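You operate a simulated robot arm through the tools that you are given. There is no shell and no other tool. Be economical: measure what you need, move in short steps, check, and stop when the job is done.

You are at the controls of a simulated robot arm. One attempt, no reset.

Task
Put things in order on the quilt. At the end: the pink travel bottle (marked "LOTION") from the quilt stands where the white polishing pad stood; the brown stamp stands on top of the black wheel; the brown clothes brush from the quilt stands on top of the blue album; the white polishing pad from the quilt stands where the brown stamp stood; whatever was shut is shut again. Leave all else as you found it, and nothing knocked over.

Only the result counts: the job must be done as asked and must still hold three seconds after the hand-in. Knocking over, shifting, dropping, spilling or breaking anything else fails it.

Robot
A 7-joint arm with a two-finger parallel gripper, fixed in place. Base frame: the origin is at the foot of the arm, x ahead of it, y to its left, z up. Units: m, rad, N and s.
With the tool pointing down near the work surface it reaches from about 0.28 to 0.68 m from the base axis. Its first joint turns from -1.152 to 1.152 rad. Payload 1.57 kg.
The tool frame sits at the grasp point between the pads (the TCP): z along the fingers, y along the line on which they close. The tips reach 0.03 m beyond it. The gripper opens to 0.11 m. The fingers are 0.024 m wide and 0.012 m thick; the gripper's body (0.048 by 0.112 m) begins 0.078 m behind the TCP.
Orientation is told as [roll, pitch, yaw] about the base's x, y, z axes, in that order, counted from this pose: with the fingers straight down and closing along the base's y, the tool's x points along the base's -x, its y along +y and its z along -z.

Tools
- The arm moves only by the tool nudge_tool. Its argument "rows" is text: rows parted by semicolons, each of 7 numbers parted by spaces: the shift along the tool's x, y, z in m, then the turn, a rotation vector about the tool's x, y, z in rad, then the finger opening in m, from 0 to 0.11. In form: dx dy dz wx wy wz claw; .... A call has 1 to 8 rows; each row is the pose to reach, as a shift and turn from the pose commanded when the call began, along the tool's axes at that moment. Rows are played at 5 a second. More than 0.05 m and 0.15 rad between two rows, or a gripper value outside its range, and nothing of the call is played. A pose out of reach is approached as far as the arm can. The call stops where the force on the tool passes 40 N (or 10 N more than at its start, if that is more) or the arm is blocked; 0.2 s more then pass. Each finger travels about 0.108 m/s and halts on what it meets, pressing with about 37 N; the grip force reading is that of the motor and also rises with nothing between the fingers. The clock runs only during rows and for 0.2 s after the last one: add rows that repeat a pose to give the fingers time. It gives the time, the measured TCP pose, the force on the tool (base axes), the opening and the grip force at its end, in the units of the frame above (readings bear some noise).
- Cameras (640 x 400 px; columns grow to the right, rows downward): "scene" is fixed at [0.1739, -0.4144, 1.3832]; the picture's right is [0.57, -0.82, 0.00], its down [-0.63, -0.44, -0.65] and it looks along [0.53, 0.37, -0.76] (base axes); focal length 332 px, centre (320, 200). "wrist" rides on the gripper at [-0.036, 0, -0.08] in the tool frame; the picture's right is [0.00, -1.00, 0.00], its down [0.97, 0.00, -0.24] and it looks along [0.24, 0.00, 0.97] (tool axes); focal length 218 px, centre (320, 200).
- snapshot(camera): a new picture of that camera. It takes no simulated time.
- locate(camera, pixels): for up to 12 pixels [column, row] of the newest picture of that camera ("zoom" is the newest enlarged one), the place [x, y, z] in the base frame of the surface seen there, good to about 0.003 m. It takes no simulated time.
- inspect(camera, box): a new picture of the part [left, top, right, bottom] of that camera's present view, enlarged. It takes no simulated time.
- sign_off(): hands the job in; it is judged then, once.

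Go step by step. Measure first, check grasps and placings, and put right what went wrong. The budget is 80 turns and 46 pictures, counting those below and the enlarged ones. Unless the task says otherwise, let go and move clear before handing in, and close with one line.

The tools are called after "Request:" as a command line: name --argument value ..., lists and objects as JSON in quotes. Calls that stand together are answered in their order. nudge_tool: Moves the arm, as the interface text tells. Its arguments: {"type":"object","properties":{"rows":{"type":"string"}},"required":["rows"]} The other tools are called the same way: snapshot (camera) takes a picture; locate (camera, pixels) gives the place of the surface under pixels of a picture; inspect (camera, box) takes an enlarged picture of a part of a camera's view; sign_off () hands the job in.

At the start:

```text
time: 0.0
tcp_pos: [0.4164, 0.0941, 0.9947]
orientation: [0.001, 0.001, 0.0]
wrist_force: [0.7, 0.6, 0.1]
finger_gap: 0.1102
grip_force: 0.1
```

scene: 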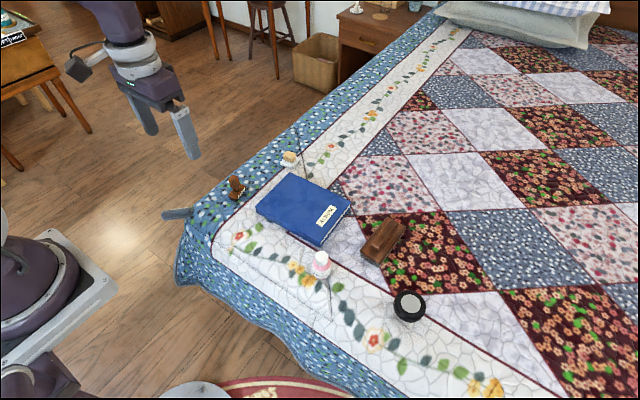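
wrist: 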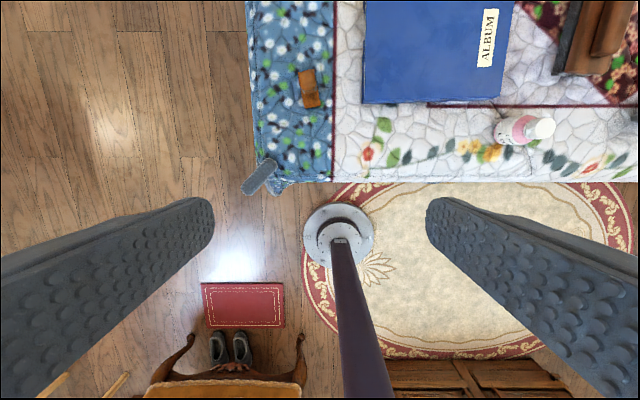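

The scene shows the stamp near (236,188), the pad near (290,160), the album (303,210), the bottle (321,264), the brush (384,240) and the wheel (409,306). I'll enlarge that area to measure.

Request:
inspect --camera "scene" --box '[220, 130, 340, 205]'

Request:
inspect --camera "scene" --box '[220, 170, 440, 330]'

```text
5.33 times, centred on (280, 168) of scene
```

zoom: 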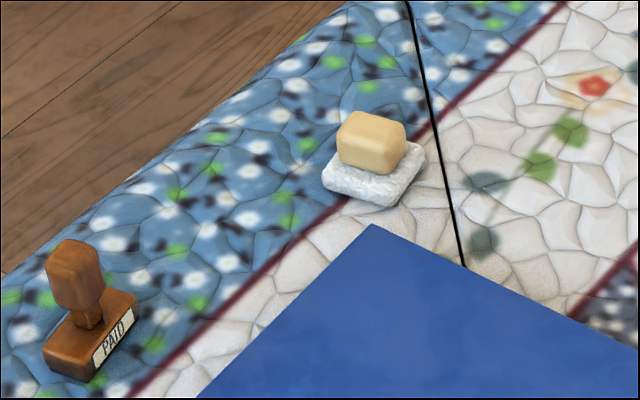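

```text
2.50 times, centred on (330, 250) of scene
```

zoom: 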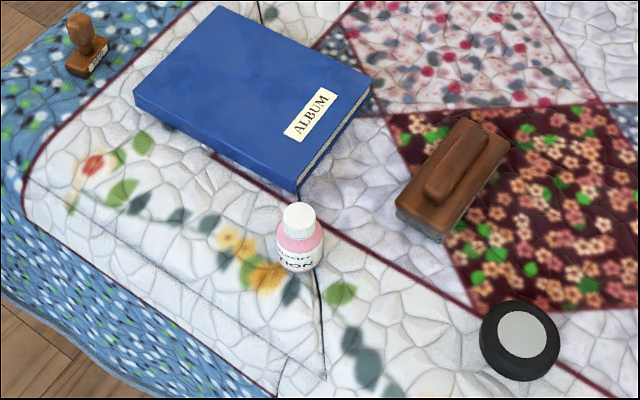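

The zoom shows all six objects clearly, plus a dark thin line at the bottle and pad. I'll locate the tops and edges.

Request:
locate --camera "zoom" --pixels '[[298, 214], [298, 265], [465, 160], [400, 222], [440, 240], [470, 122], [508, 142], [520, 335], [520, 310], [490, 345], [555, 350], [530, 378]]'

Request:
locate --camera "scene" --pixels '[[290, 156], [283, 164], [297, 164], [236, 181], [233, 198], [257, 210], [289, 173], [350, 205], [318, 245], [297, 140], [331, 310], [305, 175]]'

Request:
locate --camera "scene" --pixels '[[229, 195], [237, 199], [245, 190], [228, 191], [280, 164], [293, 168], [300, 158], [289, 175], [270, 175], [250, 200], [330, 250], [370, 290]]'

```text
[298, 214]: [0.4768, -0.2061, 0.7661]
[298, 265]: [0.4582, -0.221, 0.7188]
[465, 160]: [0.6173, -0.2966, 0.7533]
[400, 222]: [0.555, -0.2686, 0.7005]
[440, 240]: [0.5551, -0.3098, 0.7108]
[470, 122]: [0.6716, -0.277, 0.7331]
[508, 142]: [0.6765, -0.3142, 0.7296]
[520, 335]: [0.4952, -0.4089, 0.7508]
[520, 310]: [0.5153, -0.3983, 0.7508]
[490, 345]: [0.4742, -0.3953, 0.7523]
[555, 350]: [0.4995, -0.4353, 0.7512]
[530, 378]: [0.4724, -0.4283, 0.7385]
```

```text
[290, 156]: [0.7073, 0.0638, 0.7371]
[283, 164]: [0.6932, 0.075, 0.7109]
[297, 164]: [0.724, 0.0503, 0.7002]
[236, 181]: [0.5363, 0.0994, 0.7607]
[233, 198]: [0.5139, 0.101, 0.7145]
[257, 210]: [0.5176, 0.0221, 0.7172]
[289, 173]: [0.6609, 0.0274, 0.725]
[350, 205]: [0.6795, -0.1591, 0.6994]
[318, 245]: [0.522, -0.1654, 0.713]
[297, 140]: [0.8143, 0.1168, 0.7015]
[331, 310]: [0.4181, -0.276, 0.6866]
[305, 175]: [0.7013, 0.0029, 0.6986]
```

```text
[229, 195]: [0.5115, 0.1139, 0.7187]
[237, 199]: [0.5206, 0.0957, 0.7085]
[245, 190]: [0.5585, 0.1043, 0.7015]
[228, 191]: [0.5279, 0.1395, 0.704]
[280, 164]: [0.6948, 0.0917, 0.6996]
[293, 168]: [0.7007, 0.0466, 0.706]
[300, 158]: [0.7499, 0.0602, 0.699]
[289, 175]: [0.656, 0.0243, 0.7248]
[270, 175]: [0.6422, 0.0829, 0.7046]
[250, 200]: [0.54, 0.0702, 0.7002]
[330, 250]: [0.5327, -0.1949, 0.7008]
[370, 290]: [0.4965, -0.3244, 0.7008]
```

Measured: stamp near (0.53,0.10), pad near (0.71,0.064) (at the edge of reach), bottle (0.477,-0.21), brush (0.615,-0.295), wheel (0.495,-0.41) with top at z 0.751. Next I move over the stamp for a wrist view.

Request:
nudge_tool --rows "-0.03 0.002 0.025 0 0 0 0.11; -0.06 0.004 0.05 0 0 0 0.11; -0.09 0.005 0.07 0 0 0 0.11; -0.114 0.006 0.09 0 0 0 0.11; -0.114 0.006 0.09 0 0 0 0.11"

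Request:
snapshot --camera "wrist"

```text
time: 1.2
tcp_pos: [0.5287, 0.0992, 0.9043]
orientation: [-0.001, -0.001, -0.001]
wrist_force: [-0.5, -1.0, 0.6]
finger_gap: 0.11
grip_force: 0.1
```

```text
41 pictures are left
```

wrist: 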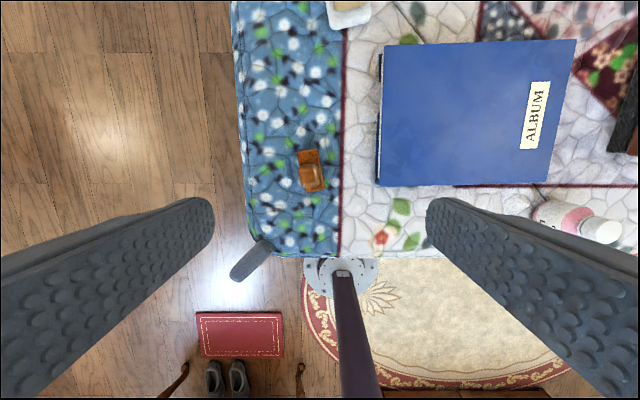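

The wrist shows the stamp near (311,170), slightly rotated. I'll enlarge and locate it.

Request:
inspect --camera "wrist" --box '[270, 130, 350, 210]'

Request:
locate --camera "wrist" --pixels '[[298, 152], [318, 150], [325, 187], [305, 191], [311, 172], [313, 176], [307, 157], [378, 55], [576, 39], [552, 185], [376, 186]]'

```text
5.00 times, centred on (310, 170) of wrist
```

zoom: 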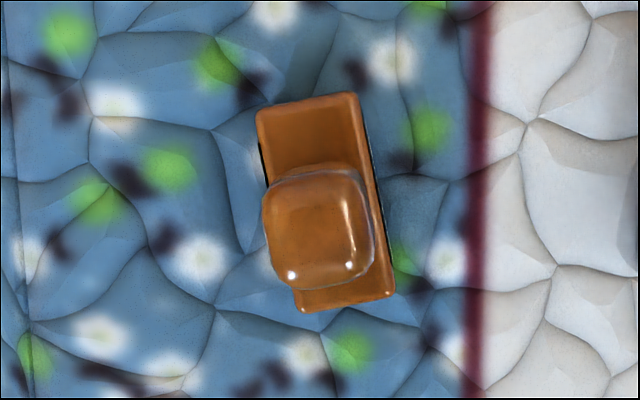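

```text
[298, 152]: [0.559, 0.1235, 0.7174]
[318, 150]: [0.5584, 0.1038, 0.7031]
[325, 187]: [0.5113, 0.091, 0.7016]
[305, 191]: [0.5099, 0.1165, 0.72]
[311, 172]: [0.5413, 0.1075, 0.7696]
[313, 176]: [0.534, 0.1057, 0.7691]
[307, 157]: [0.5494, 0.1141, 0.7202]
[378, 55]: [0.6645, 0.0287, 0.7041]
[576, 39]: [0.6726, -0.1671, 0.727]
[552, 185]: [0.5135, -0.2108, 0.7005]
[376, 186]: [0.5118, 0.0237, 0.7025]
```

Stamp centre computes to (0.536,0.109), yawed +0.186, knob top z 0.77 and about 0.022 wide. I'll turn, descend with a 0.06 opening to TCP z≈0.757, and check before closing.

Request:
nudge_tool --rows "-0.003 0.005 0 0 0 -0.1 0.06; -0.006 0.010 0.03 0 0 -0.186 0.06; -0.006 0.010 0.065 0 0 -0.186 0.06; -0.006 0.010 0.095 0 0 -0.186 0.06; -0.006 0.010 0.12 0 0 -0.186 0.06; -0.006 0.010 0.135 0 0 -0.186 0.06; -0.006 0.010 0.147 0 0 -0.186 0.06; -0.006 0.010 0.147 0 0 -0.186 0.06"

Request:
inspect --camera "wrist" --box '[220, 100, 420, 300]'

```text
time: 3.0
tcp_pos: [0.536, 0.1075, 0.7583]
orientation: [0.001, 0.0, 0.185]
wrist_force: [0.0, -0.7, -1.0]
finger_gap: 0.06
grip_force: 0.0
```

```text
2.00 times, centred on (320, 200) of wrist
```

zoom: 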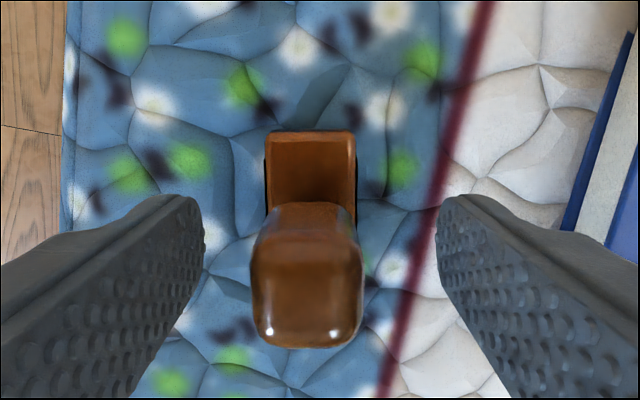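

The knob is between the fingers, about 2 mm left of centre (zoom x 306 against 320). I'll shift that much and close.

Request:
nudge_tool --rows "0 0.002 0 0 0 0 0.06; 0 0.002 0 0 0 0 0.03; 0 0.002 0 0 0 0 0.01; 0 0.002 0 0 0 0 0.01; 0 0.002 0 0 0 0 0.01; 0 0.002 -0.02 0 0 0 0.01; 0 0.002 -0.05 0 0 0 0.01; 0 0.002 -0.09 0 0 0 0.01"

Request:
snapshot --camera "wrist"

```text
time: 4.8
tcp_pos: [0.5345, 0.1119, 0.8488]
orientation: [-0.001, -0.001, 0.185]
wrist_force: [-0.4, -0.6, -1.2]
finger_gap: 0.0214
grip_force: 34.7
```

```text
38 pictures are left
```

wrist: 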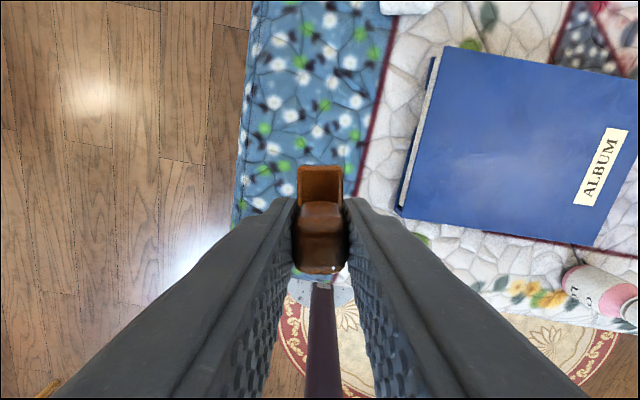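

The stamp is held (gap 0.021) at z≈0.85. I'll carry it toward a viewing point short of the wheel, near (0.43,-0.40).

Request:
nudge_tool --rows "0.017 -0.042 -0.01 0 0 0 0.01; 0.034 -0.084 -0.02 0 0 0 0.01; 0.051 -0.126 -0.02 0 0 0 0.01; 0.068 -0.168 -0.02 0 0 0 0.01; 0.085 -0.21 -0.02 0 0 0 0.01; 0.102 -0.252 -0.02 0 0 0 0.01"

Request:
nudge_tool --rows "0.017 -0.042 0 0 0 0 0.01; 0.034 -0.084 0 0 0 0 0.01; 0.051 -0.126 0 0 0 0 0.01; 0.068 -0.168 0 0 0 0 0.01; 0.085 -0.21 0 0 0 0 0.01; 0.095 -0.232 0 0 0 0 0.01; 0.095 -0.232 0 0 0 0 0.01"

Request:
snapshot --camera "wrist"

```text
time: 6.2
tcp_pos: [0.4792, -0.1552, 0.8712]
orientation: [0.0, 0.0, 0.186]
wrist_force: [-0.7, 0.0, -0.7]
finger_gap: 0.0214
grip_force: 34.6
```

```text
time: 7.8
tcp_pos: [0.4308, -0.3985, 0.8724]
orientation: [0.0, -0.002, 0.185]
wrist_force: [0.3, 0.2, -0.7]
finger_gap: 0.0213
grip_force: 34.5
```

```text
37 pictures are left
```

wrist: 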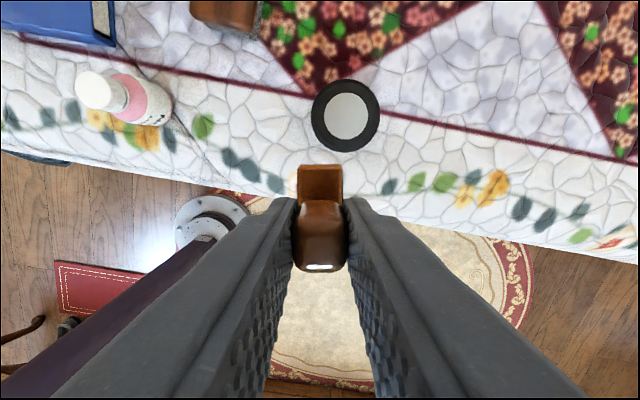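

Request:
inspect --camera "wrist" --box '[296, 70, 396, 170]'

Request:
locate --camera "wrist" --pixels '[[346, 117], [346, 97], [346, 137], [326, 117], [366, 117], [346, 85], [346, 146], [315, 115], [376, 115]]'

```text
4.00 times, centred on (346, 120) of wrist
```

zoom: 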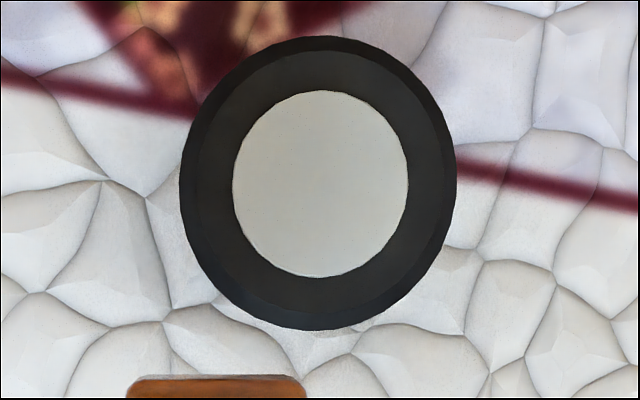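

```text
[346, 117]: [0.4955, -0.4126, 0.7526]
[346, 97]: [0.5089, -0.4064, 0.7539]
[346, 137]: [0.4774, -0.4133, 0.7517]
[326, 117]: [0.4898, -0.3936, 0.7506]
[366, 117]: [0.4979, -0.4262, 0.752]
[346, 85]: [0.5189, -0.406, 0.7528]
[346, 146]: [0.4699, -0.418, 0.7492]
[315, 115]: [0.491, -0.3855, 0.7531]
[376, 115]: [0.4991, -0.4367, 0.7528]
```

The wheel's white top is centred at (346,116), i.e. (0.495,-0.410), z 0.752. I'll move the stamp above it and descend to just above contact.

Request:
nudge_tool --rows "-0.03 -0.0115 0 0 0 0 0.01; -0.061 -0.0231 0 0 0 0 0.01; -0.061 -0.0231 0.02 0 0 0 0.01; -0.061 -0.0231 0.04 0 0 0 0.01; -0.061 -0.0231 0.052 0 0 0 0.01; -0.061 -0.0231 0.058 0 0 0 0.01; -0.061 -0.0231 0.058 0 0 0 0.01"

Request:
inspect --camera "scene" --box '[360, 240, 460, 340]'

```text
time: 9.4
tcp_pos: [0.4952, -0.41, 0.8096]
orientation: [0.001, 0.001, 0.185]
wrist_force: [0.4, 0.4, -0.7]
finger_gap: 0.0213
grip_force: 34.8
```

```text
4.00 times, centred on (410, 290) of scene
```

zoom: 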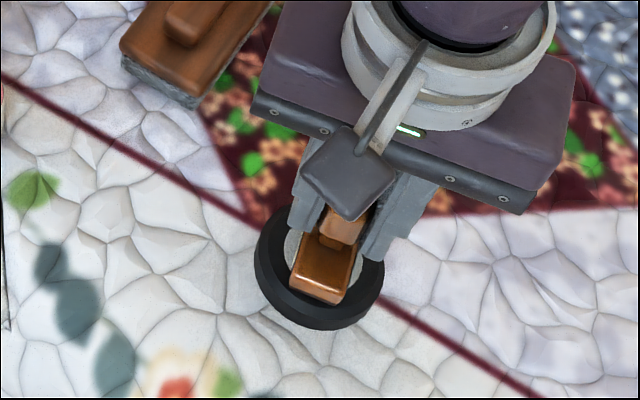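

The stamp is over the disc, just above or touching (no force change at TCP z 0.810). I'll descend 1 mm rows and watch the force.

Request:
nudge_tool --rows "0 0 0.001 0 0 0 0.01; 0 0 0.002 0 0 0 0.01"

```text
time: 10.0
tcp_pos: [0.4954, -0.4107, 0.8083]
orientation: [-0.001, -0.001, 0.186]
wrist_force: [-2.0, 1.2, 9.2]
finger_gap: 0.021
grip_force: 34.6
```

The force rose to 9 N, so the stamp rests on the wheel. I'll open gently to clear the knob, then rise.

Request:
nudge_tool --rows "0 0 -0.001 0 0 0 0.025; 0 0 -0.001 0 0 0 0.045; 0 0 -0.001 0 0 0 0.045; 0 0 -0.03 0 0 0 0.045; 0 0 -0.07 0 0 0 0.045; 0.03 0 -0.10 0 0 0 0.045; 0.06 0 -0.10 0 0 0 0.06"

Request:
inspect --camera "wrist" --box '[220, 50, 420, 200]'

```text
time: 11.6
tcp_pos: [0.4362, -0.4209, 0.9094]
orientation: [-0.002, 0.001, 0.183]
wrist_force: [-0.8, 0.0, -0.2]
finger_gap: 0.06
grip_force: 0.0
```

```text
2.67 times, centred on (320, 125) of wrist
```

zoom: 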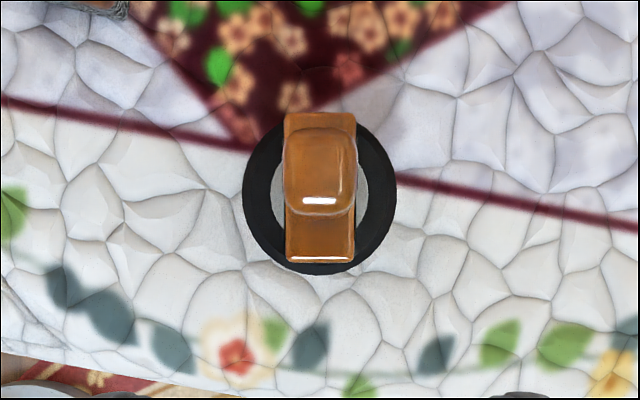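

The stamp stands centred on the wheel. Next, the brush: I move to a view point near (0.54,-0.29).

Request:
nudge_tool --rows "-0.032 0.027 -0.02 0 0 0 0.06; -0.063 0.055 -0.02 0 0 0 0.06; -0.095 0.082 -0.02 0 0 0 0.06; -0.126 0.11 -0.02 0 0 0 0.06; -0.126 0.11 -0.02 0 0 0 0.06"

Request:
snapshot --camera "wrist"

```text
time: 12.8
tcp_pos: [0.5368, -0.2905, 0.929]
orientation: [0.001, -0.001, 0.185]
wrist_force: [0.1, -0.1, 0.6]
finger_gap: 0.0601
grip_force: 0.1
```

```text
33 pictures are left
```

wrist: 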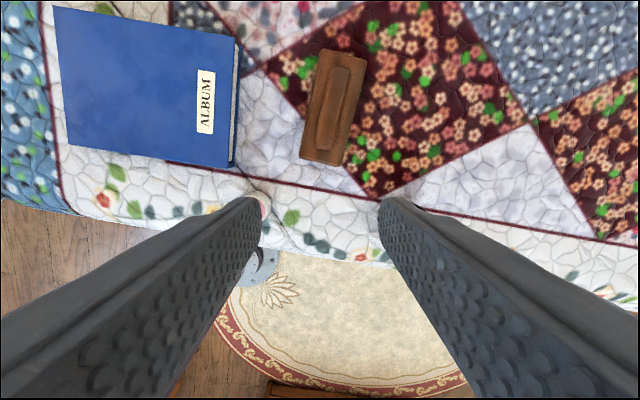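

Request:
inspect --camera "wrist" --box '[270, 40, 390, 175]'

Request:
locate --camera "wrist" --pixels '[[335, 80], [326, 135], [333, 110], [344, 58], [308, 152], [340, 160], [55, 8], [240, 45], [232, 165], [66, 145], [150, 80], [203, 100]]'

```text
2.96 times, centred on (330, 108) of wrist
```

zoom: 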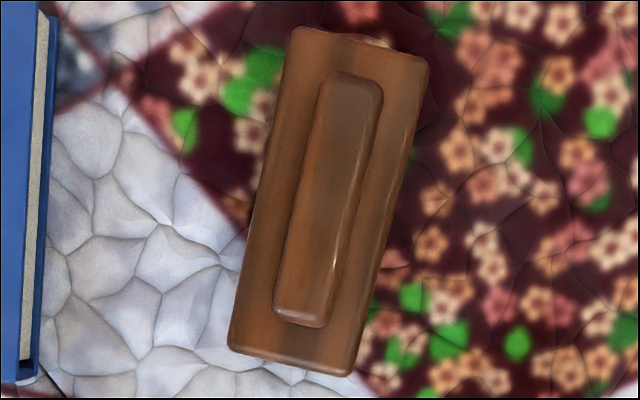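

```text
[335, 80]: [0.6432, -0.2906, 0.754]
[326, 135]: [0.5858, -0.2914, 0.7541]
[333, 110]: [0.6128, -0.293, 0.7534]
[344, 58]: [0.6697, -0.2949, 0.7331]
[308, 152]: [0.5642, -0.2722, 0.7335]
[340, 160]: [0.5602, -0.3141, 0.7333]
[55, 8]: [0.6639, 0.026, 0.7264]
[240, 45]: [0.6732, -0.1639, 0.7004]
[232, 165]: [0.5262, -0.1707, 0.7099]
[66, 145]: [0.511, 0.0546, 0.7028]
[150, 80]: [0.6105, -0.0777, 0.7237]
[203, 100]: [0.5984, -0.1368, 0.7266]
```

Brush handle is centred at (0.613,-0.290), lies almost along x (yaw ≈ -0.02), top z 0.754 on a plate at 0.733. I'll turn to match and go above it to z 0.80, checking reach.

Request:
nudge_tool --rows "-0.02 -0.004 0.02 0 0 0.1 0.06; -0.045 -0.008 0.045 0 0 0.205 0.06; -0.075 -0.0135 0.07 0 0 0.205 0.06; -0.075 -0.0135 0.10 0 0 0.205 0.06; -0.075 -0.0135 0.129 0 0 0.205 0.06; -0.075 -0.0135 0.129 0 0 0.205 0.06"

Request:
snapshot --camera "wrist"

```text
time: 14.2
tcp_pos: [0.6164, -0.2904, 0.7978]
orientation: [0.0, 0.0, -0.022]
wrist_force: [0.0, 0.3, -0.7]
finger_gap: 0.0602
grip_force: 0.0
```

```text
31 pictures are left
```

wrist: 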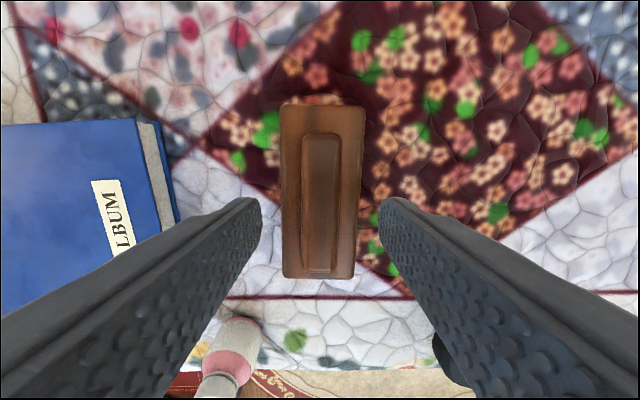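

Aligned: handle axis at column 320, centred. I'll descend to TCP z≈0.767 and close on the handle.

Request:
nudge_tool --rows "0.001 0 0.015 0 0 0 0.06; 0.001 0 0.026 0 0 0 0.06; 0.001 0 0.031 0 0 0 0.06; 0.001 0 0.031 0 0 0 0.03; 0.001 0 0.031 0 0 0 0.008; 0.001 0 0.031 0 0 0 0.008; 0.001 0 0.031 0 0 0 0.008"

```text
time: 15.8
tcp_pos: [0.613, -0.2894, 0.7688]
orientation: [0.0, 0.001, -0.019]
wrist_force: [0.5, 1.3, 1.4]
finger_gap: 0.0235
grip_force: 35.9
out of reach, approached as far as the arm can: row 3
```

Gap 0.0235 with grip 36 N: handle held. I'll lift a little and look.

Request:
nudge_tool --rows "0.001 0 0.02 0 0 0 0.008; 0.001 0 0 0 0 0 0.008; 0.005 0 -0.03 0 0 0 0.008; 0.01 0 -0.05 0 0 0 0.008"

Request:
snapshot --camera "wrist"

Request:
inspect --camera "scene" --box '[300, 130, 480, 270]'

```text
time: 16.8
tcp_pos: [0.6115, -0.2819, 0.7944]
orientation: [0.011, 0.016, 0.013]
wrist_force: [0.1, 0.6, -0.5]
finger_gap: 0.0232
grip_force: 35.5
out of reach, approached as far as the arm can: row 1, 4
```

```text
30 pictures are left
```

wrist: 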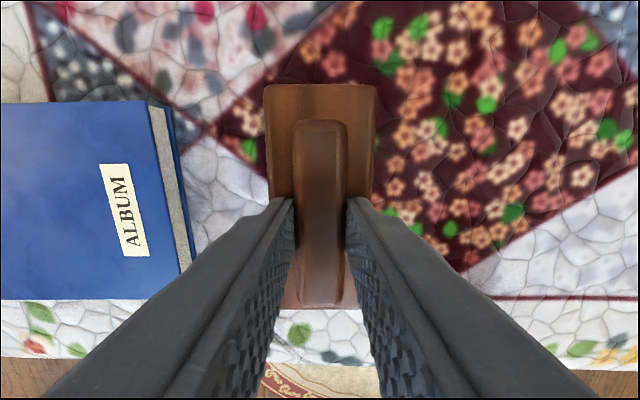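

```text
2.86 times, centred on (390, 200) of scene
```

zoom: 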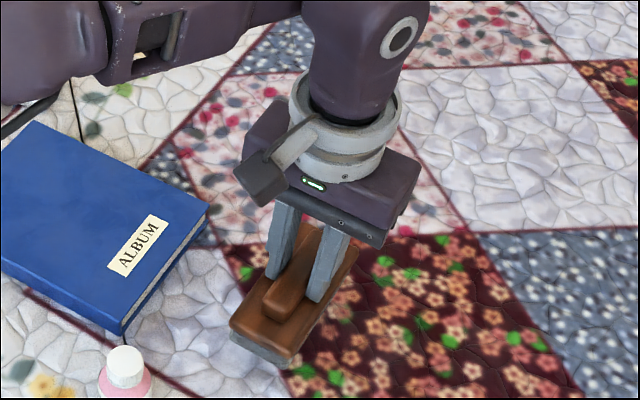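

The brush is held level, only ~25 mm up; the reach limit hindered the lift. I'll pull back toward the base while rising.

Request:
nudge_tool --rows "0.02 0 0 0 0 0 0.008; 0.03 0.0 -0.03 0 0 0 0.008; 0.03 0.0 -0.05 0 0 0 0.008; 0.03 0.0 -0.05 0 0 0 0.008"

```text
time: 17.8
tcp_pos: [0.6104, -0.2817, 0.7933]
orientation: [0.013, 0.015, 0.014]
wrist_force: [1.0, 0.0, -2.3]
finger_gap: 0.0234
grip_force: 35.5
out of reach, approached as far as the arm can: row 1, 2, 3, 4
```

The arm didn't move though the target is nearer in; it seems caught at a joint limit. I'll try a small sideways move with a straight lift.

Request:
nudge_tool --rows "0 0 -0.005 0 0 0 0.008; 0 0 -0.01 0 0 0 0.008; 0 0.01 -0.015 0 0 0 0.008; 0 0.02 -0.02 0 0 0 0.008"

```text
time: 18.8
tcp_pos: [0.6122, -0.2825, 0.7948]
orientation: [0.013, 0.015, 0.015]
wrist_force: [0.5, 0.9, -1.0]
finger_gap: 0.0235
grip_force: 35.5
out of reach, approached as far as the arm can: row 1, 2, 3, 4
```

Still stuck at (0.612,-0.282,0.795). I'll try freeing it with a yaw turn back toward the approach orientation combined with lift.

Request:
nudge_tool --rows "0.0 0 0 0 0 -0.08 0.008; 0.01 0 -0.01 0 0 -0.15 0.008; 0.02 0 -0.03 0 0 -0.2 0.008"

```text
time: 19.6
tcp_pos: [0.5918, -0.2816, 0.8239]
orientation: [-0.002, -0.002, 0.179]
wrist_force: [-0.8, 0.3, -1.3]
finger_gap: 0.0233
grip_force: 35.4
out of reach, approached as far as the arm can: row 1, 2
```

Freed: now at (0.592,-0.282,0.824), brush still held. Next, rise and carry over to above the album's centre (0.594,-0.07).

Request:
nudge_tool --rows "0 0 -0.03 0 0 0 0.008; -0.0075 0.04 -0.03 0 0 0 0.008; -0.015 0.08 -0.03 0 0 0 0.008; -0.023 0.12 -0.03 0 0 0 0.008; -0.03 0.16 -0.03 0 0 0 0.008; -0.0396 0.2078 -0.03 0 0 0 0.008; -0.0396 0.2078 -0.03 0 0 0 0.008"

Request:
snapshot --camera "wrist"

Request:
inspect --camera "scene" --box '[220, 130, 400, 270]'

```text
time: 21.2
tcp_pos: [0.5913, -0.0663, 0.854]
orientation: [-0.002, 0.0, 0.179]
wrist_force: [-0.6, 1.0, -0.5]
finger_gap: 0.0231
grip_force: 35.8
```

```text
28 pictures are left
```

wrist: 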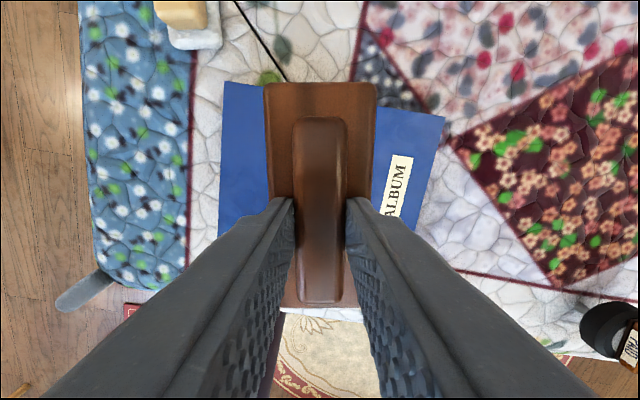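

```text
2.86 times, centred on (310, 200) of scene
```

zoom: 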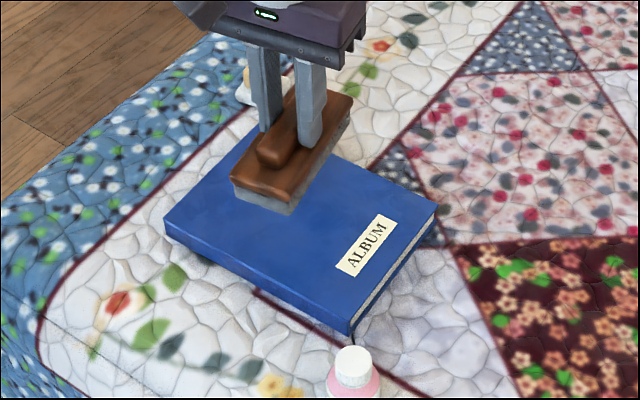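

The brush hangs level over the album. I'll descend to just above contact (TCP ≈0.796).

Request:
nudge_tool --rows "0 0 0.02 0 0 0 0.008; 0 0 0.04 0 0 0 0.008; 0 0 0.052 0 0 0 0.008; 0 0 0.056 0 0 0 0.008; 0 0 0.058 0 0 0 0.008"

```text
time: 22.4
tcp_pos: [0.5933, -0.0687, 0.7965]
orientation: [-0.002, -0.001, 0.179]
wrist_force: [0.5, -0.4, -0.9]
finger_gap: 0.0233
grip_force: 35.5
```

Request:
nudge_tool --rows "0 0 0.001 0 0 0 0.008; 0 0 0.002 0 0 0 0.008"

```text
time: 23.0
tcp_pos: [0.5934, -0.0697, 0.7918]
orientation: [0.001, 0.0, 0.181]
wrist_force: [0.0, -0.1, -1.9]
finger_gap: 0.0232
grip_force: 34.8
```

No contact yet at z ≈0.793. I'll continue in 1 mm steps.

Request:
nudge_tool --rows "0 0 0.001 0 0 0 0.008; 0 0 0.001 0 0 0 0.008"

Request:
inspect --camera "scene" --box '[250, 150, 370, 225]'

```text
time: 23.6
tcp_pos: [0.5936, -0.0689, 0.7913]
orientation: [0.0, 0.0, 0.179]
wrist_force: [-0.2, -0.7, -2.1]
finger_gap: 0.0233
grip_force: 35.4
```

```text
5.33 times, centred on (310, 188) of scene
```

zoom: 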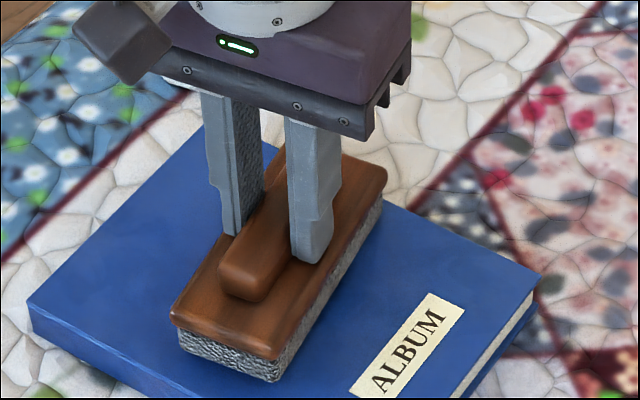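

It looks nearly in contact. I'll keep stepping down slowly.

Request:
nudge_tool --rows "0 0 0.001 0 0 0 0.008; 0 0 0.002 0 0 0 0.008"

```text
time: 24.2
tcp_pos: [0.5926, -0.0693, 0.7892]
orientation: [0.002, 0.0, 0.18]
wrist_force: [0.1, -0.6, -2.2]
finger_gap: 0.0234
grip_force: 35.7
```

Request:
nudge_tool --rows "0 0 0.001 0 0 0 0.008; 0 0 0.002 0 0 0 0.008"

```text
time: 24.8
tcp_pos: [0.5934, -0.0694, 0.7877]
orientation: [0.001, -0.002, 0.179]
wrist_force: [-1.6, 0.2, 3.2]
finger_gap: 0.0235
grip_force: 35.3
```

Force rose by ~5 N: the brush rests on the album. I release with a small opening and rise.

Request:
nudge_tool --rows "0 0 0 0 0 0 0.03; 0 0 0 0 0 0 0.045; 0 0 0 0 0 0 0.045; 0 0 -0.03 0 0 0 0.045; 0 0 -0.07 0 0 0 0.045; 0.02 0.02 -0.11 0 0 0 0.06; 0.03 0.05 -0.15 0 0 0 0.06; 0.03 0.09 -0.15 0 0 0 0.06"

Request:
snapshot --camera "wrist"

Request:
snapshot --camera "scene"

```text
refused: row 7 steps farther than a row can; nothing moved
```

```text
25 pictures are left
```

wrist: 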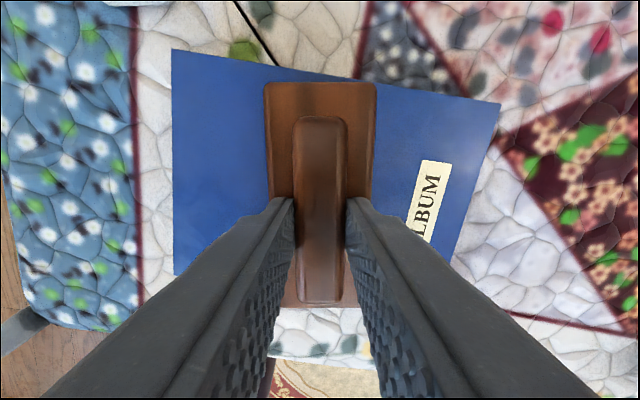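

```text
24 pictures are left
```

scene: 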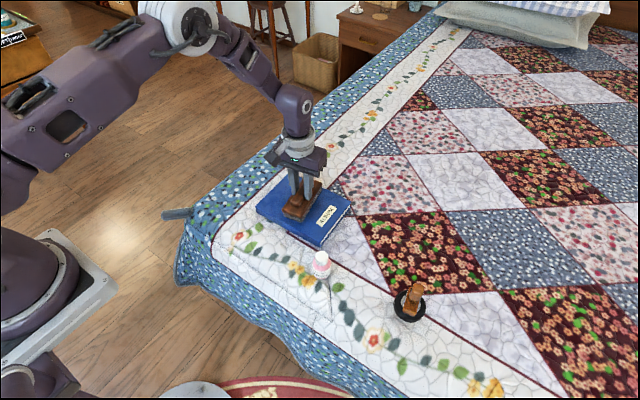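

The call was refused for a too-large step and nothing moved; the brush rests on the album. I redo it with smaller steps.

Request:
nudge_tool --rows "0 0 0 0 0 0 0.03; 0 0 0 0 0 0 0.045; 0 0 0 0 0 0 0.045; 0 0 -0.03 0 0 0 0.045; 0 0 -0.07 0 0 0 0.045; 0.015 0.01 -0.11 0 0 0 0.06; 0.03 0.03 -0.14 0 0 0 0.06; 0.03 0.07 -0.15 0 0 0 0.06"

Request:
snapshot --camera "wrist"

```text
time: 26.6
tcp_pos: [0.5538, -0.0054, 0.9376]
orientation: [0.001, 0.002, 0.181]
wrist_force: [0.3, 1.1, 0.0]
finger_gap: 0.0601
grip_force: 0.2
```

```text
23 pictures are left
```

wrist: 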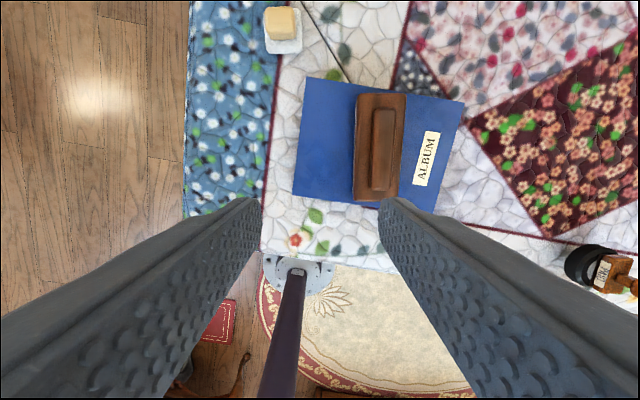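

Brush stands well on the album. Now the pad at the top (282,30): I move closer to view it.

Request:
nudge_tool --rows "-0.026 0.018 0 0 0 0 0.06; -0.052 0.035 0 0 0 0 0.06; -0.077 0.052 0 0 0 0 0.06; -0.077 0.052 0.02 0 0 0 0.06; -0.077 0.052 0.02 0 0 0 0.06"

Request:
inspect --camera "wrist" --box '[250, 30, 390, 170]'

```text
time: 27.8
tcp_pos: [0.6193, 0.0614, 0.9167]
orientation: [0.0, -0.001, 0.18]
wrist_force: [-0.2, 0.5, 0.8]
finger_gap: 0.0601
grip_force: 0.0
```

```text
2.86 times, centred on (320, 100) of wrist
```

zoom: 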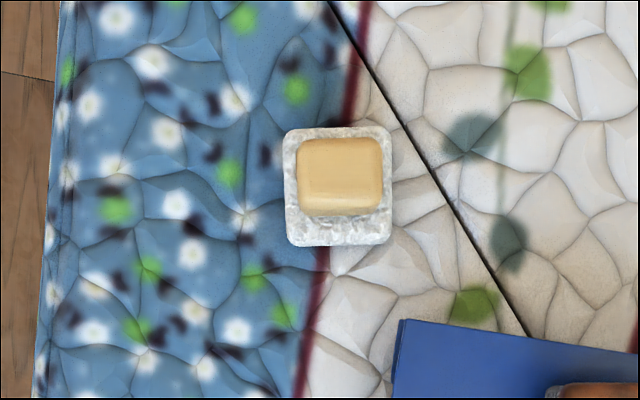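

Request:
locate --camera "zoom" --pixels '[[305, 150], [375, 150], [375, 195], [305, 195], [340, 170], [340, 208], [288, 140], [388, 140], [340, 227], [340, 133], [300, 232], [385, 230]]'

```text
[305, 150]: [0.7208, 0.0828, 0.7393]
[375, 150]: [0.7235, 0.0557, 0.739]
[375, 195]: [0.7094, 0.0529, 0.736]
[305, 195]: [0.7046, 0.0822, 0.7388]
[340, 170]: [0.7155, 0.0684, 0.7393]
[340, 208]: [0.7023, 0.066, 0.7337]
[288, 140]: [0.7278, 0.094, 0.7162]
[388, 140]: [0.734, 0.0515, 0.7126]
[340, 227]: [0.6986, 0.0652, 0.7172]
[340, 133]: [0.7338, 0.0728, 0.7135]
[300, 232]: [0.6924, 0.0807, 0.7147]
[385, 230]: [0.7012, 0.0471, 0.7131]
```

The pad knob is centred near (0.713,0.068), top z 0.739 over a plate at 0.715; r≈0.716 is beyond straight-down reach. I'll tilt the fingers 0.25 rad outward about the closing axis and approach to z 0.80 to test reach.

Request:
nudge_tool --rows "0 0 0.02 0 -0.12 0 0.06; -0.02 -0.002 0.05 0 -0.25 0 0.06; -0.05 -0.006 0.08 0 -0.25 0 0.06; -0.0753 -0.009 0.1 0 -0.25 0 0.06; -0.0753 -0.009 0.117 0 -0.25 0 0.06; -0.0753 -0.009 0.117 0 -0.25 0 0.06"

Request:
snapshot --camera "wrist"

```text
time: 29.2
tcp_pos: [0.6954, 0.0664, 0.8031]
orientation: [0.0, -0.25, 0.18]
wrist_force: [0.3, -0.5, -0.3]
finger_gap: 0.0595
grip_force: 0.0
```

```text
21 pictures are left
```

wrist: 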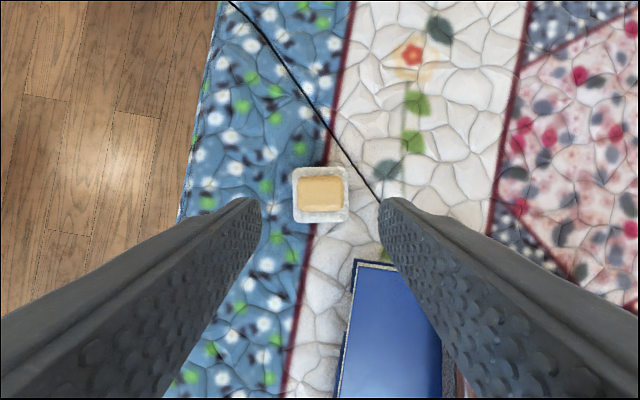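

Reach is fine with the tilt. I'll refine the knob position from this closer view.

Request:
locate --camera "wrist" --pixels '[[320, 190], [302, 182], [338, 182], [339, 203], [301, 203], [295, 170], [344, 169], [296, 218], [347, 217], [360, 175]]'

Request:
inspect --camera "wrist" --box '[270, 150, 370, 240]'

```text
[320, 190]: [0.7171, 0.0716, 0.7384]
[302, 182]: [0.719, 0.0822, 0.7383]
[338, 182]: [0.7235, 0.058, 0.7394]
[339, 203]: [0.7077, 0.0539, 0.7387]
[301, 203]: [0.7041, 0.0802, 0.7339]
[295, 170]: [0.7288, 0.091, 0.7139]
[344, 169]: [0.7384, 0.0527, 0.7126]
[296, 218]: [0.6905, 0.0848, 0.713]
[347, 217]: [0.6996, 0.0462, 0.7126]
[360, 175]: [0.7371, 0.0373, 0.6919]
```

```text
4.44 times, centred on (320, 195) of wrist
```

zoom: 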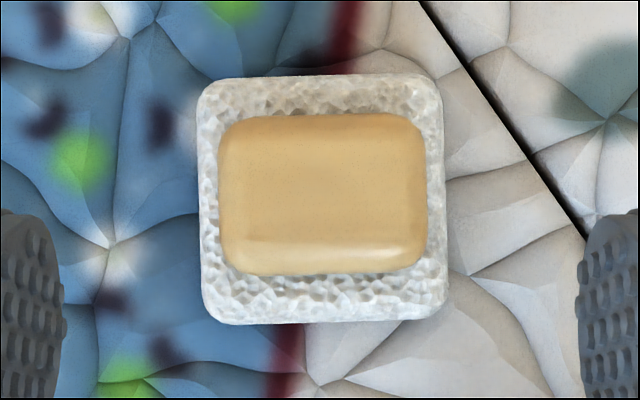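

Pad centre is (0.714,0.069), knob centred between the fingers; approaching 0.0545 along the tool axis puts the tips beside the knob, above the plate. I'll descend and close.

Request:
nudge_tool --rows "0 0 0.02 0 0 0 0.06; 0 0 0.04 0 0 0 0.06; 0 0 0.05 0 0 0 0.06; 0 0 0.0545 0 0 0 0.06; 0 0 0.0545 0 0 0 0.04; 0 0 0.0545 0 0 0 0.015; 0 0 0.0545 0 0 0 0.015; 0 0 0.0545 0 0 0 0.015"

```text
time: 31.0
tcp_pos: [0.7061, 0.0663, 0.7498]
orientation: [0.001, -0.251, 0.179]
wrist_force: [0.4, 0.0, 1.8]
finger_gap: 0.0326
grip_force: 36.7
```

Knob held (gap 0.033). I'll lift straight up, then back toward the base.

Request:
nudge_tool --rows "-0.0025 0 -0.0097 0 0 0 0.015; -0.0074 0 -0.029 0 0 0 0.015; 0.007 0 -0.0534 0 0 0 0.015; 0.0287 0 -0.09 0 0 0 0.015; 0.0287 0 -0.09 0 0 0 0.015"

Request:
snapshot --camera "wrist"

```text
time: 32.2
tcp_pos: [0.6526, 0.0554, 0.8285]
orientation: [-0.001, -0.25, 0.179]
wrist_force: [0.5, 0.6, -0.5]
finger_gap: 0.0332
grip_force: 36.7
```

```text
19 pictures are left
```

wrist: 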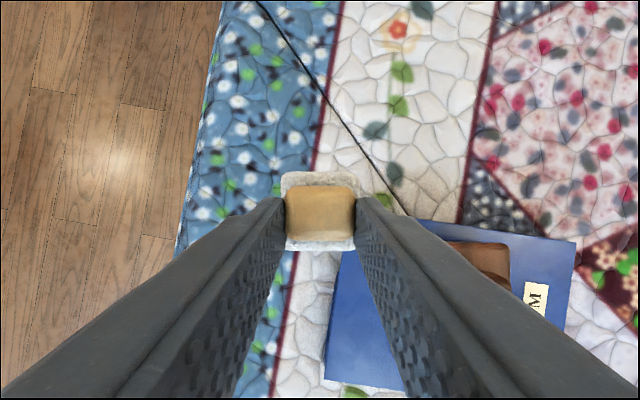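

The pad is held whole. I carry it (same tilt) to above the stamp's old spot (0.536,0.109).

Request:
nudge_tool --rows "0.0275 0.0184 -0.007 0 0 0 0.015; 0.0549 0.0368 -0.014 0 0 0 0.015; 0.0824 0.0552 -0.021 0 0 0 0.015; 0.1098 0.0736 -0.028 0 0 0 0.015; 0.1098 0.0736 -0.028 0 0 0 0.015; 0.1098 0.0736 -0.028 0 0 0 0.015"

```text
time: 33.6
tcp_pos: [0.5315, 0.106, 0.8268]
orientation: [0.0, -0.25, 0.179]
wrist_force: [0.0, -0.8, -0.7]
finger_gap: 0.0328
grip_force: 37.1
```

At (0.5315,0.106,0.827). I'll lower vertically to just above the quilt (TCP ≈0.754).

Request:
nudge_tool --rows "0.0066 0.002 0.02 0 0 0 0.015; 0.0124 0.002 0.043 0 0 0 0.015; 0.018 0.002 0.06 0 0 0 0.015; 0.0206 0.002 0.0701 0 0 0 0.015; 0.0206 0.002 0.0701 0 0 0 0.015"

Request:
inspect --camera "scene" --box '[190, 140, 310, 230]'

```text
time: 34.8
tcp_pos: [0.5291, 0.1073, 0.7562]
orientation: [0.0, -0.249, 0.178]
wrist_force: [-0.6, 0.3, -1.7]
finger_gap: 0.0327
grip_force: 36.5
```

```text
4.44 times, centred on (250, 185) of scene
```

zoom: 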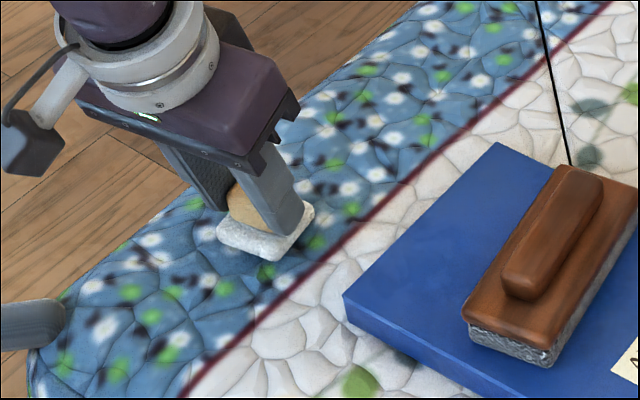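

Just above the quilt and level. I'll step down in small vertical rows until contact.

Request:
nudge_tool --rows "0.0005 0 0.002 0 0 0 0.015; 0.001 0 0.004 0 0 0 0.015; 0.001 0 0.004 0 0 0 0.015"

```text
time: 35.6
tcp_pos: [0.5298, 0.1094, 0.7514]
orientation: [0.0, -0.25, 0.18]
wrist_force: [-0.7, -0.1, -0.8]
finger_gap: 0.0324
grip_force: 37.3
```

Request:
nudge_tool --rows "0.00025 0 0.001 0 0 0 0.015; 0.0005 0 0.002 0 0 0 0.015"

```text
time: 36.2
tcp_pos: [0.5298, 0.1102, 0.7486]
orientation: [0.0, -0.249, 0.181]
wrist_force: [1.1, 0.3, -0.5]
finger_gap: 0.0328
grip_force: 37.0
```

Request:
nudge_tool --rows "0.00025 0 0.001 0 0 0 0.015; 0.00025 0 0.001 0 0 0 0.015"

```text
time: 36.8
tcp_pos: [0.5297, 0.11, 0.7483]
orientation: [0.0, -0.25, 0.181]
wrist_force: [-0.8, -3.7, 10.4]
finger_gap: 0.033
grip_force: 36.7
```

Contact at 10 N. I'll open and back off along the tool axis.

Request:
nudge_tool --rows "0 0 0 0 0 0 0.045; 0 0 0 0 0 0 0.06; 0 0 0 0 0 0 0.06; 0 0 -0.03 0 0 0 0.06; 0 0 -0.07 0 0 0 0.06; 0 0 -0.11 0 0 0 0.06; 0 0 -0.15 0 0 0 0.06"

Request:
snapshot --camera "wrist"

```text
time: 38.4
tcp_pos: [0.4964, 0.1058, 0.8906]
orientation: [0.0, -0.25, 0.179]
wrist_force: [0.2, -0.4, -0.1]
finger_gap: 0.0598
grip_force: 0.1
```

```text
17 pictures are left
```

wrist: 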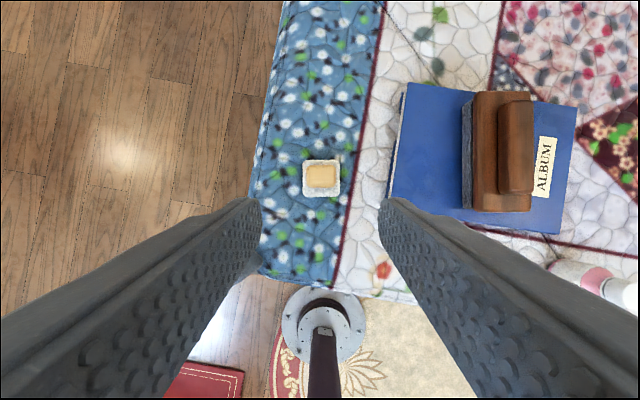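

Request:
locate --camera "wrist" --pixels '[[304, 162], [338, 161], [339, 194], [304, 195], [321, 175]]'

```text
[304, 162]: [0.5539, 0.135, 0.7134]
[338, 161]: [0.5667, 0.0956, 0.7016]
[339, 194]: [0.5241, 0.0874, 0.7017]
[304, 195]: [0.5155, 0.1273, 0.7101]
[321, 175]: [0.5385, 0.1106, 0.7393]
```

The pad stands at about (0.538,0.110), on the stamp's old spot. Next, the bottle: with the same tilt I move to above it near (0.477,-0.21).

Request:
nudge_tool --rows "0.0138 -0.0385 0 0 0 0 0.08; 0.0277 -0.0769 0 0 0 0 0.08; 0.0415 -0.1154 0 0 0 0 0.08; 0.0554 -0.1539 0 0 0 0 0.08; 0.0692 -0.1923 0 0 0 0 0.08; 0.083 -0.2308 0 0 0 0 0.08; 0.0969 -0.2692 0 0 0 0 0.08; 0.1107 -0.3077 0 0 0 0 0.08"

Request:
inspect --camera "wrist" --box '[240, 120, 400, 280]'

```text
time: 40.2
tcp_pos: [0.4439, -0.2153, 0.8639]
orientation: [0.0, -0.251, 0.181]
wrist_force: [-0.1, 0.0, 0.2]
finger_gap: 0.0796
grip_force: 0.1
```

```text
2.50 times, centred on (320, 200) of wrist
```

zoom: 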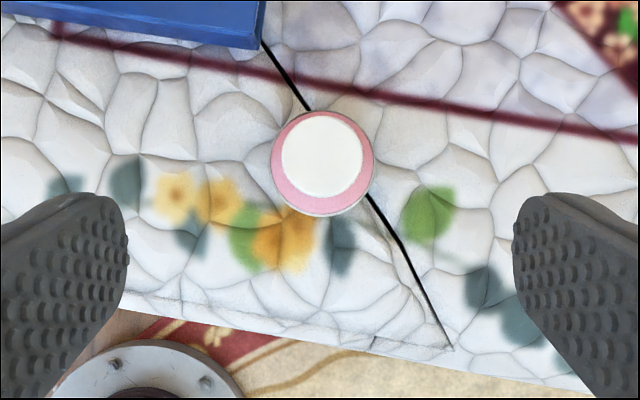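

Request:
locate --camera "zoom" --pixels '[[322, 157], [285, 157], [358, 157], [322, 120], [322, 190], [276, 185], [368, 180], [322, 207]]'

```text
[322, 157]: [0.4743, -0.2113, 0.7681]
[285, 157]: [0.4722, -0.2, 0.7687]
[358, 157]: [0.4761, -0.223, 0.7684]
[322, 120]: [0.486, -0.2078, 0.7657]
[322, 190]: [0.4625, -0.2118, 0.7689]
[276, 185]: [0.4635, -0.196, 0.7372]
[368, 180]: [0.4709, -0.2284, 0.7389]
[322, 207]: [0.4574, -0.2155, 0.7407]
```

Bottle axis is at (0.474,-0.211), body radius ~0.018, cap top 0.768. I'll descend along the tool axis to TCP z≈0.739 and look before closing.

Request:
nudge_tool --rows "0.001 0 0.035 0 0 0 0.08; 0.002 -0.001 0.07 0 0 0 0.08; 0.003 -0.001 0.095 0 0 0 0.08; 0.004 -0.001 0.115 0 0 0 0.08; 0.0043 -0.001 0.1275 0 0 0 0.08; 0.0043 -0.001 0.1275 0 0 0 0.08"

Request:
snapshot --camera "wrist"

```text
time: 41.6
tcp_pos: [0.4701, -0.2132, 0.7412]
orientation: [0.001, -0.25, 0.179]
wrist_force: [0.1, 0.7, 0.7]
finger_gap: 0.08
grip_force: 0.1
```

```text
15 pictures are left
```

wrist: 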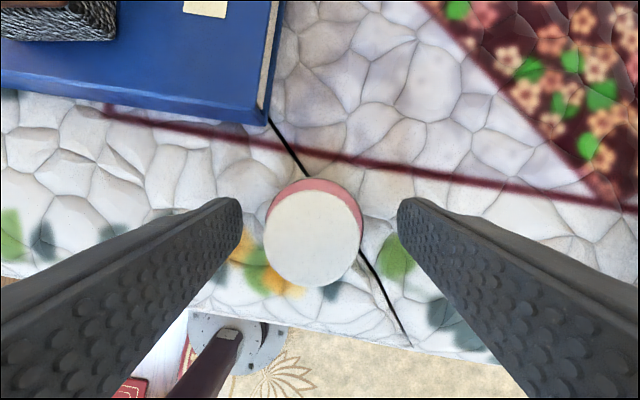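

The bottle is ~2 mm left of centre (column 313). I'll correct and close.

Request:
nudge_tool --rows "0 0.002 0 0 0 0 0.07; 0 0.002 0 0 0 0 0.055; 0 0.002 0 0 0 0 0.042; 0 0.002 0 0 0 0 0.03; 0 0.002 0 0 0 0 0.025; 0 0.002 0 0 0 0 0.025"

```text
time: 43.0
tcp_pos: [0.4701, -0.2122, 0.7418]
orientation: [0.0, -0.249, 0.179]
wrist_force: [0.4, -0.2, 1.0]
finger_gap: 0.0402
grip_force: 36.7
```

Bottle gripped (gap 0.040). Lift straight up.

Request:
nudge_tool --rows "-0.0025 0 -0.0097 0 0 0 0.025; -0.0099 0 -0.0388 0 0 0 0.025; -0.0198 0 -0.0775 0 0 0 0.025; -0.0296 0 -0.1163 0 0 0 0.025; -0.0296 0 -0.1163 0 0 0 0.025"

Request:
snapshot --camera "scene"

```text
time: 44.2
tcp_pos: [0.4712, -0.21, 0.8631]
orientation: [-0.002, -0.251, 0.181]
wrist_force: [-0.1, -0.3, -0.1]
finger_gap: 0.0405
grip_force: 36.8
```

```text
14 pictures are left
```

scene: 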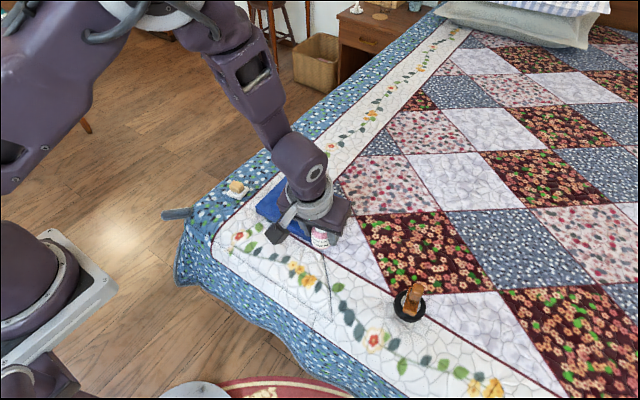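

The bottle is up and held. I carry it over the album to (0.66,0.06) at height 0.863, same tilt.

Request:
nudge_tool --rows "-0.0284 0.029 0.0072 0 0 0 0.025; -0.0568 0.058 0.0145 0 0 0 0.025; -0.0852 0.087 0.0217 0 0 0 0.025; -0.1136 0.116 0.029 0 0 0 0.025; -0.1419 0.1449 0.0362 0 0 0 0.025; -0.1703 0.1739 0.0434 0 0 0 0.025; -0.1987 0.2029 0.0507 0 0 0 0.025; -0.2271 0.2319 0.0579 0 0 0 0.025"

Request:
snapshot --camera "wrist"

```text
time: 46.0
tcp_pos: [0.6577, 0.0618, 0.8625]
orientation: [0.001, -0.249, 0.181]
wrist_force: [0.2, 1.2, -1.0]
finger_gap: 0.0403
grip_force: 36.7
```

```text
13 pictures are left
```

wrist: 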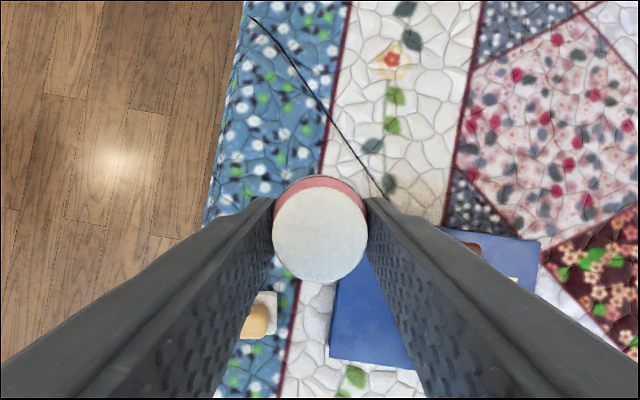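

Held upright. I lower toward the pad's old spot, stopping at TCP z≈0.75.

Request:
nudge_tool --rows "-0.018 -0.002 0.037 0 0 0 0.025; -0.0357 -0.004 0.0736 0 0 0 0.025; -0.0289 -0.004 0.1002 0 0 0 0.025; -0.0227 -0.004 0.1244 0 0 0 0.025; -0.0227 -0.004 0.1244 0 0 0 0.025"

Request:
inspect --camera "scene" --box '[220, 100, 380, 200]'

```text
time: 47.2
tcp_pos: [0.7103, 0.0642, 0.7491]
orientation: [0.0, -0.25, 0.181]
wrist_force: [-0.6, 0.0, -1.1]
finger_gap: 0.04
grip_force: 36.5
```

```text
4.00 times, centred on (300, 150) of scene
```

zoom: 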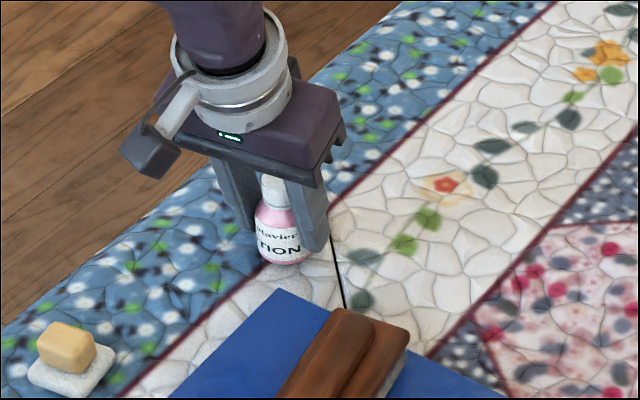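

Reach is fine and the bottle is upright. I lower in small steps, with +2 mm in y.

Request:
nudge_tool --rows "0.0005 0.001 0.002 0 0 0 0.025; 0.001 0.002 0.004 0 0 0 0.025; 0.00125 0.002 0.005 0 0 0 0.025"

```text
time: 48.0
tcp_pos: [0.7107, 0.0657, 0.7426]
orientation: [0.002, -0.251, 0.18]
wrist_force: [0.3, 0.1, -1.2]
finger_gap: 0.04
grip_force: 36.9
```

Request:
nudge_tool --rows "0.00025 0 0.001 0 0 0 0.025; 0.0005 0 0.002 0 0 0 0.025"

```text
time: 48.6
tcp_pos: [0.7126, 0.0652, 0.7416]
orientation: [0.0, -0.252, 0.18]
wrist_force: [-10.4, -1.3, 25.2]
finger_gap: 0.0404
grip_force: 37.1
```

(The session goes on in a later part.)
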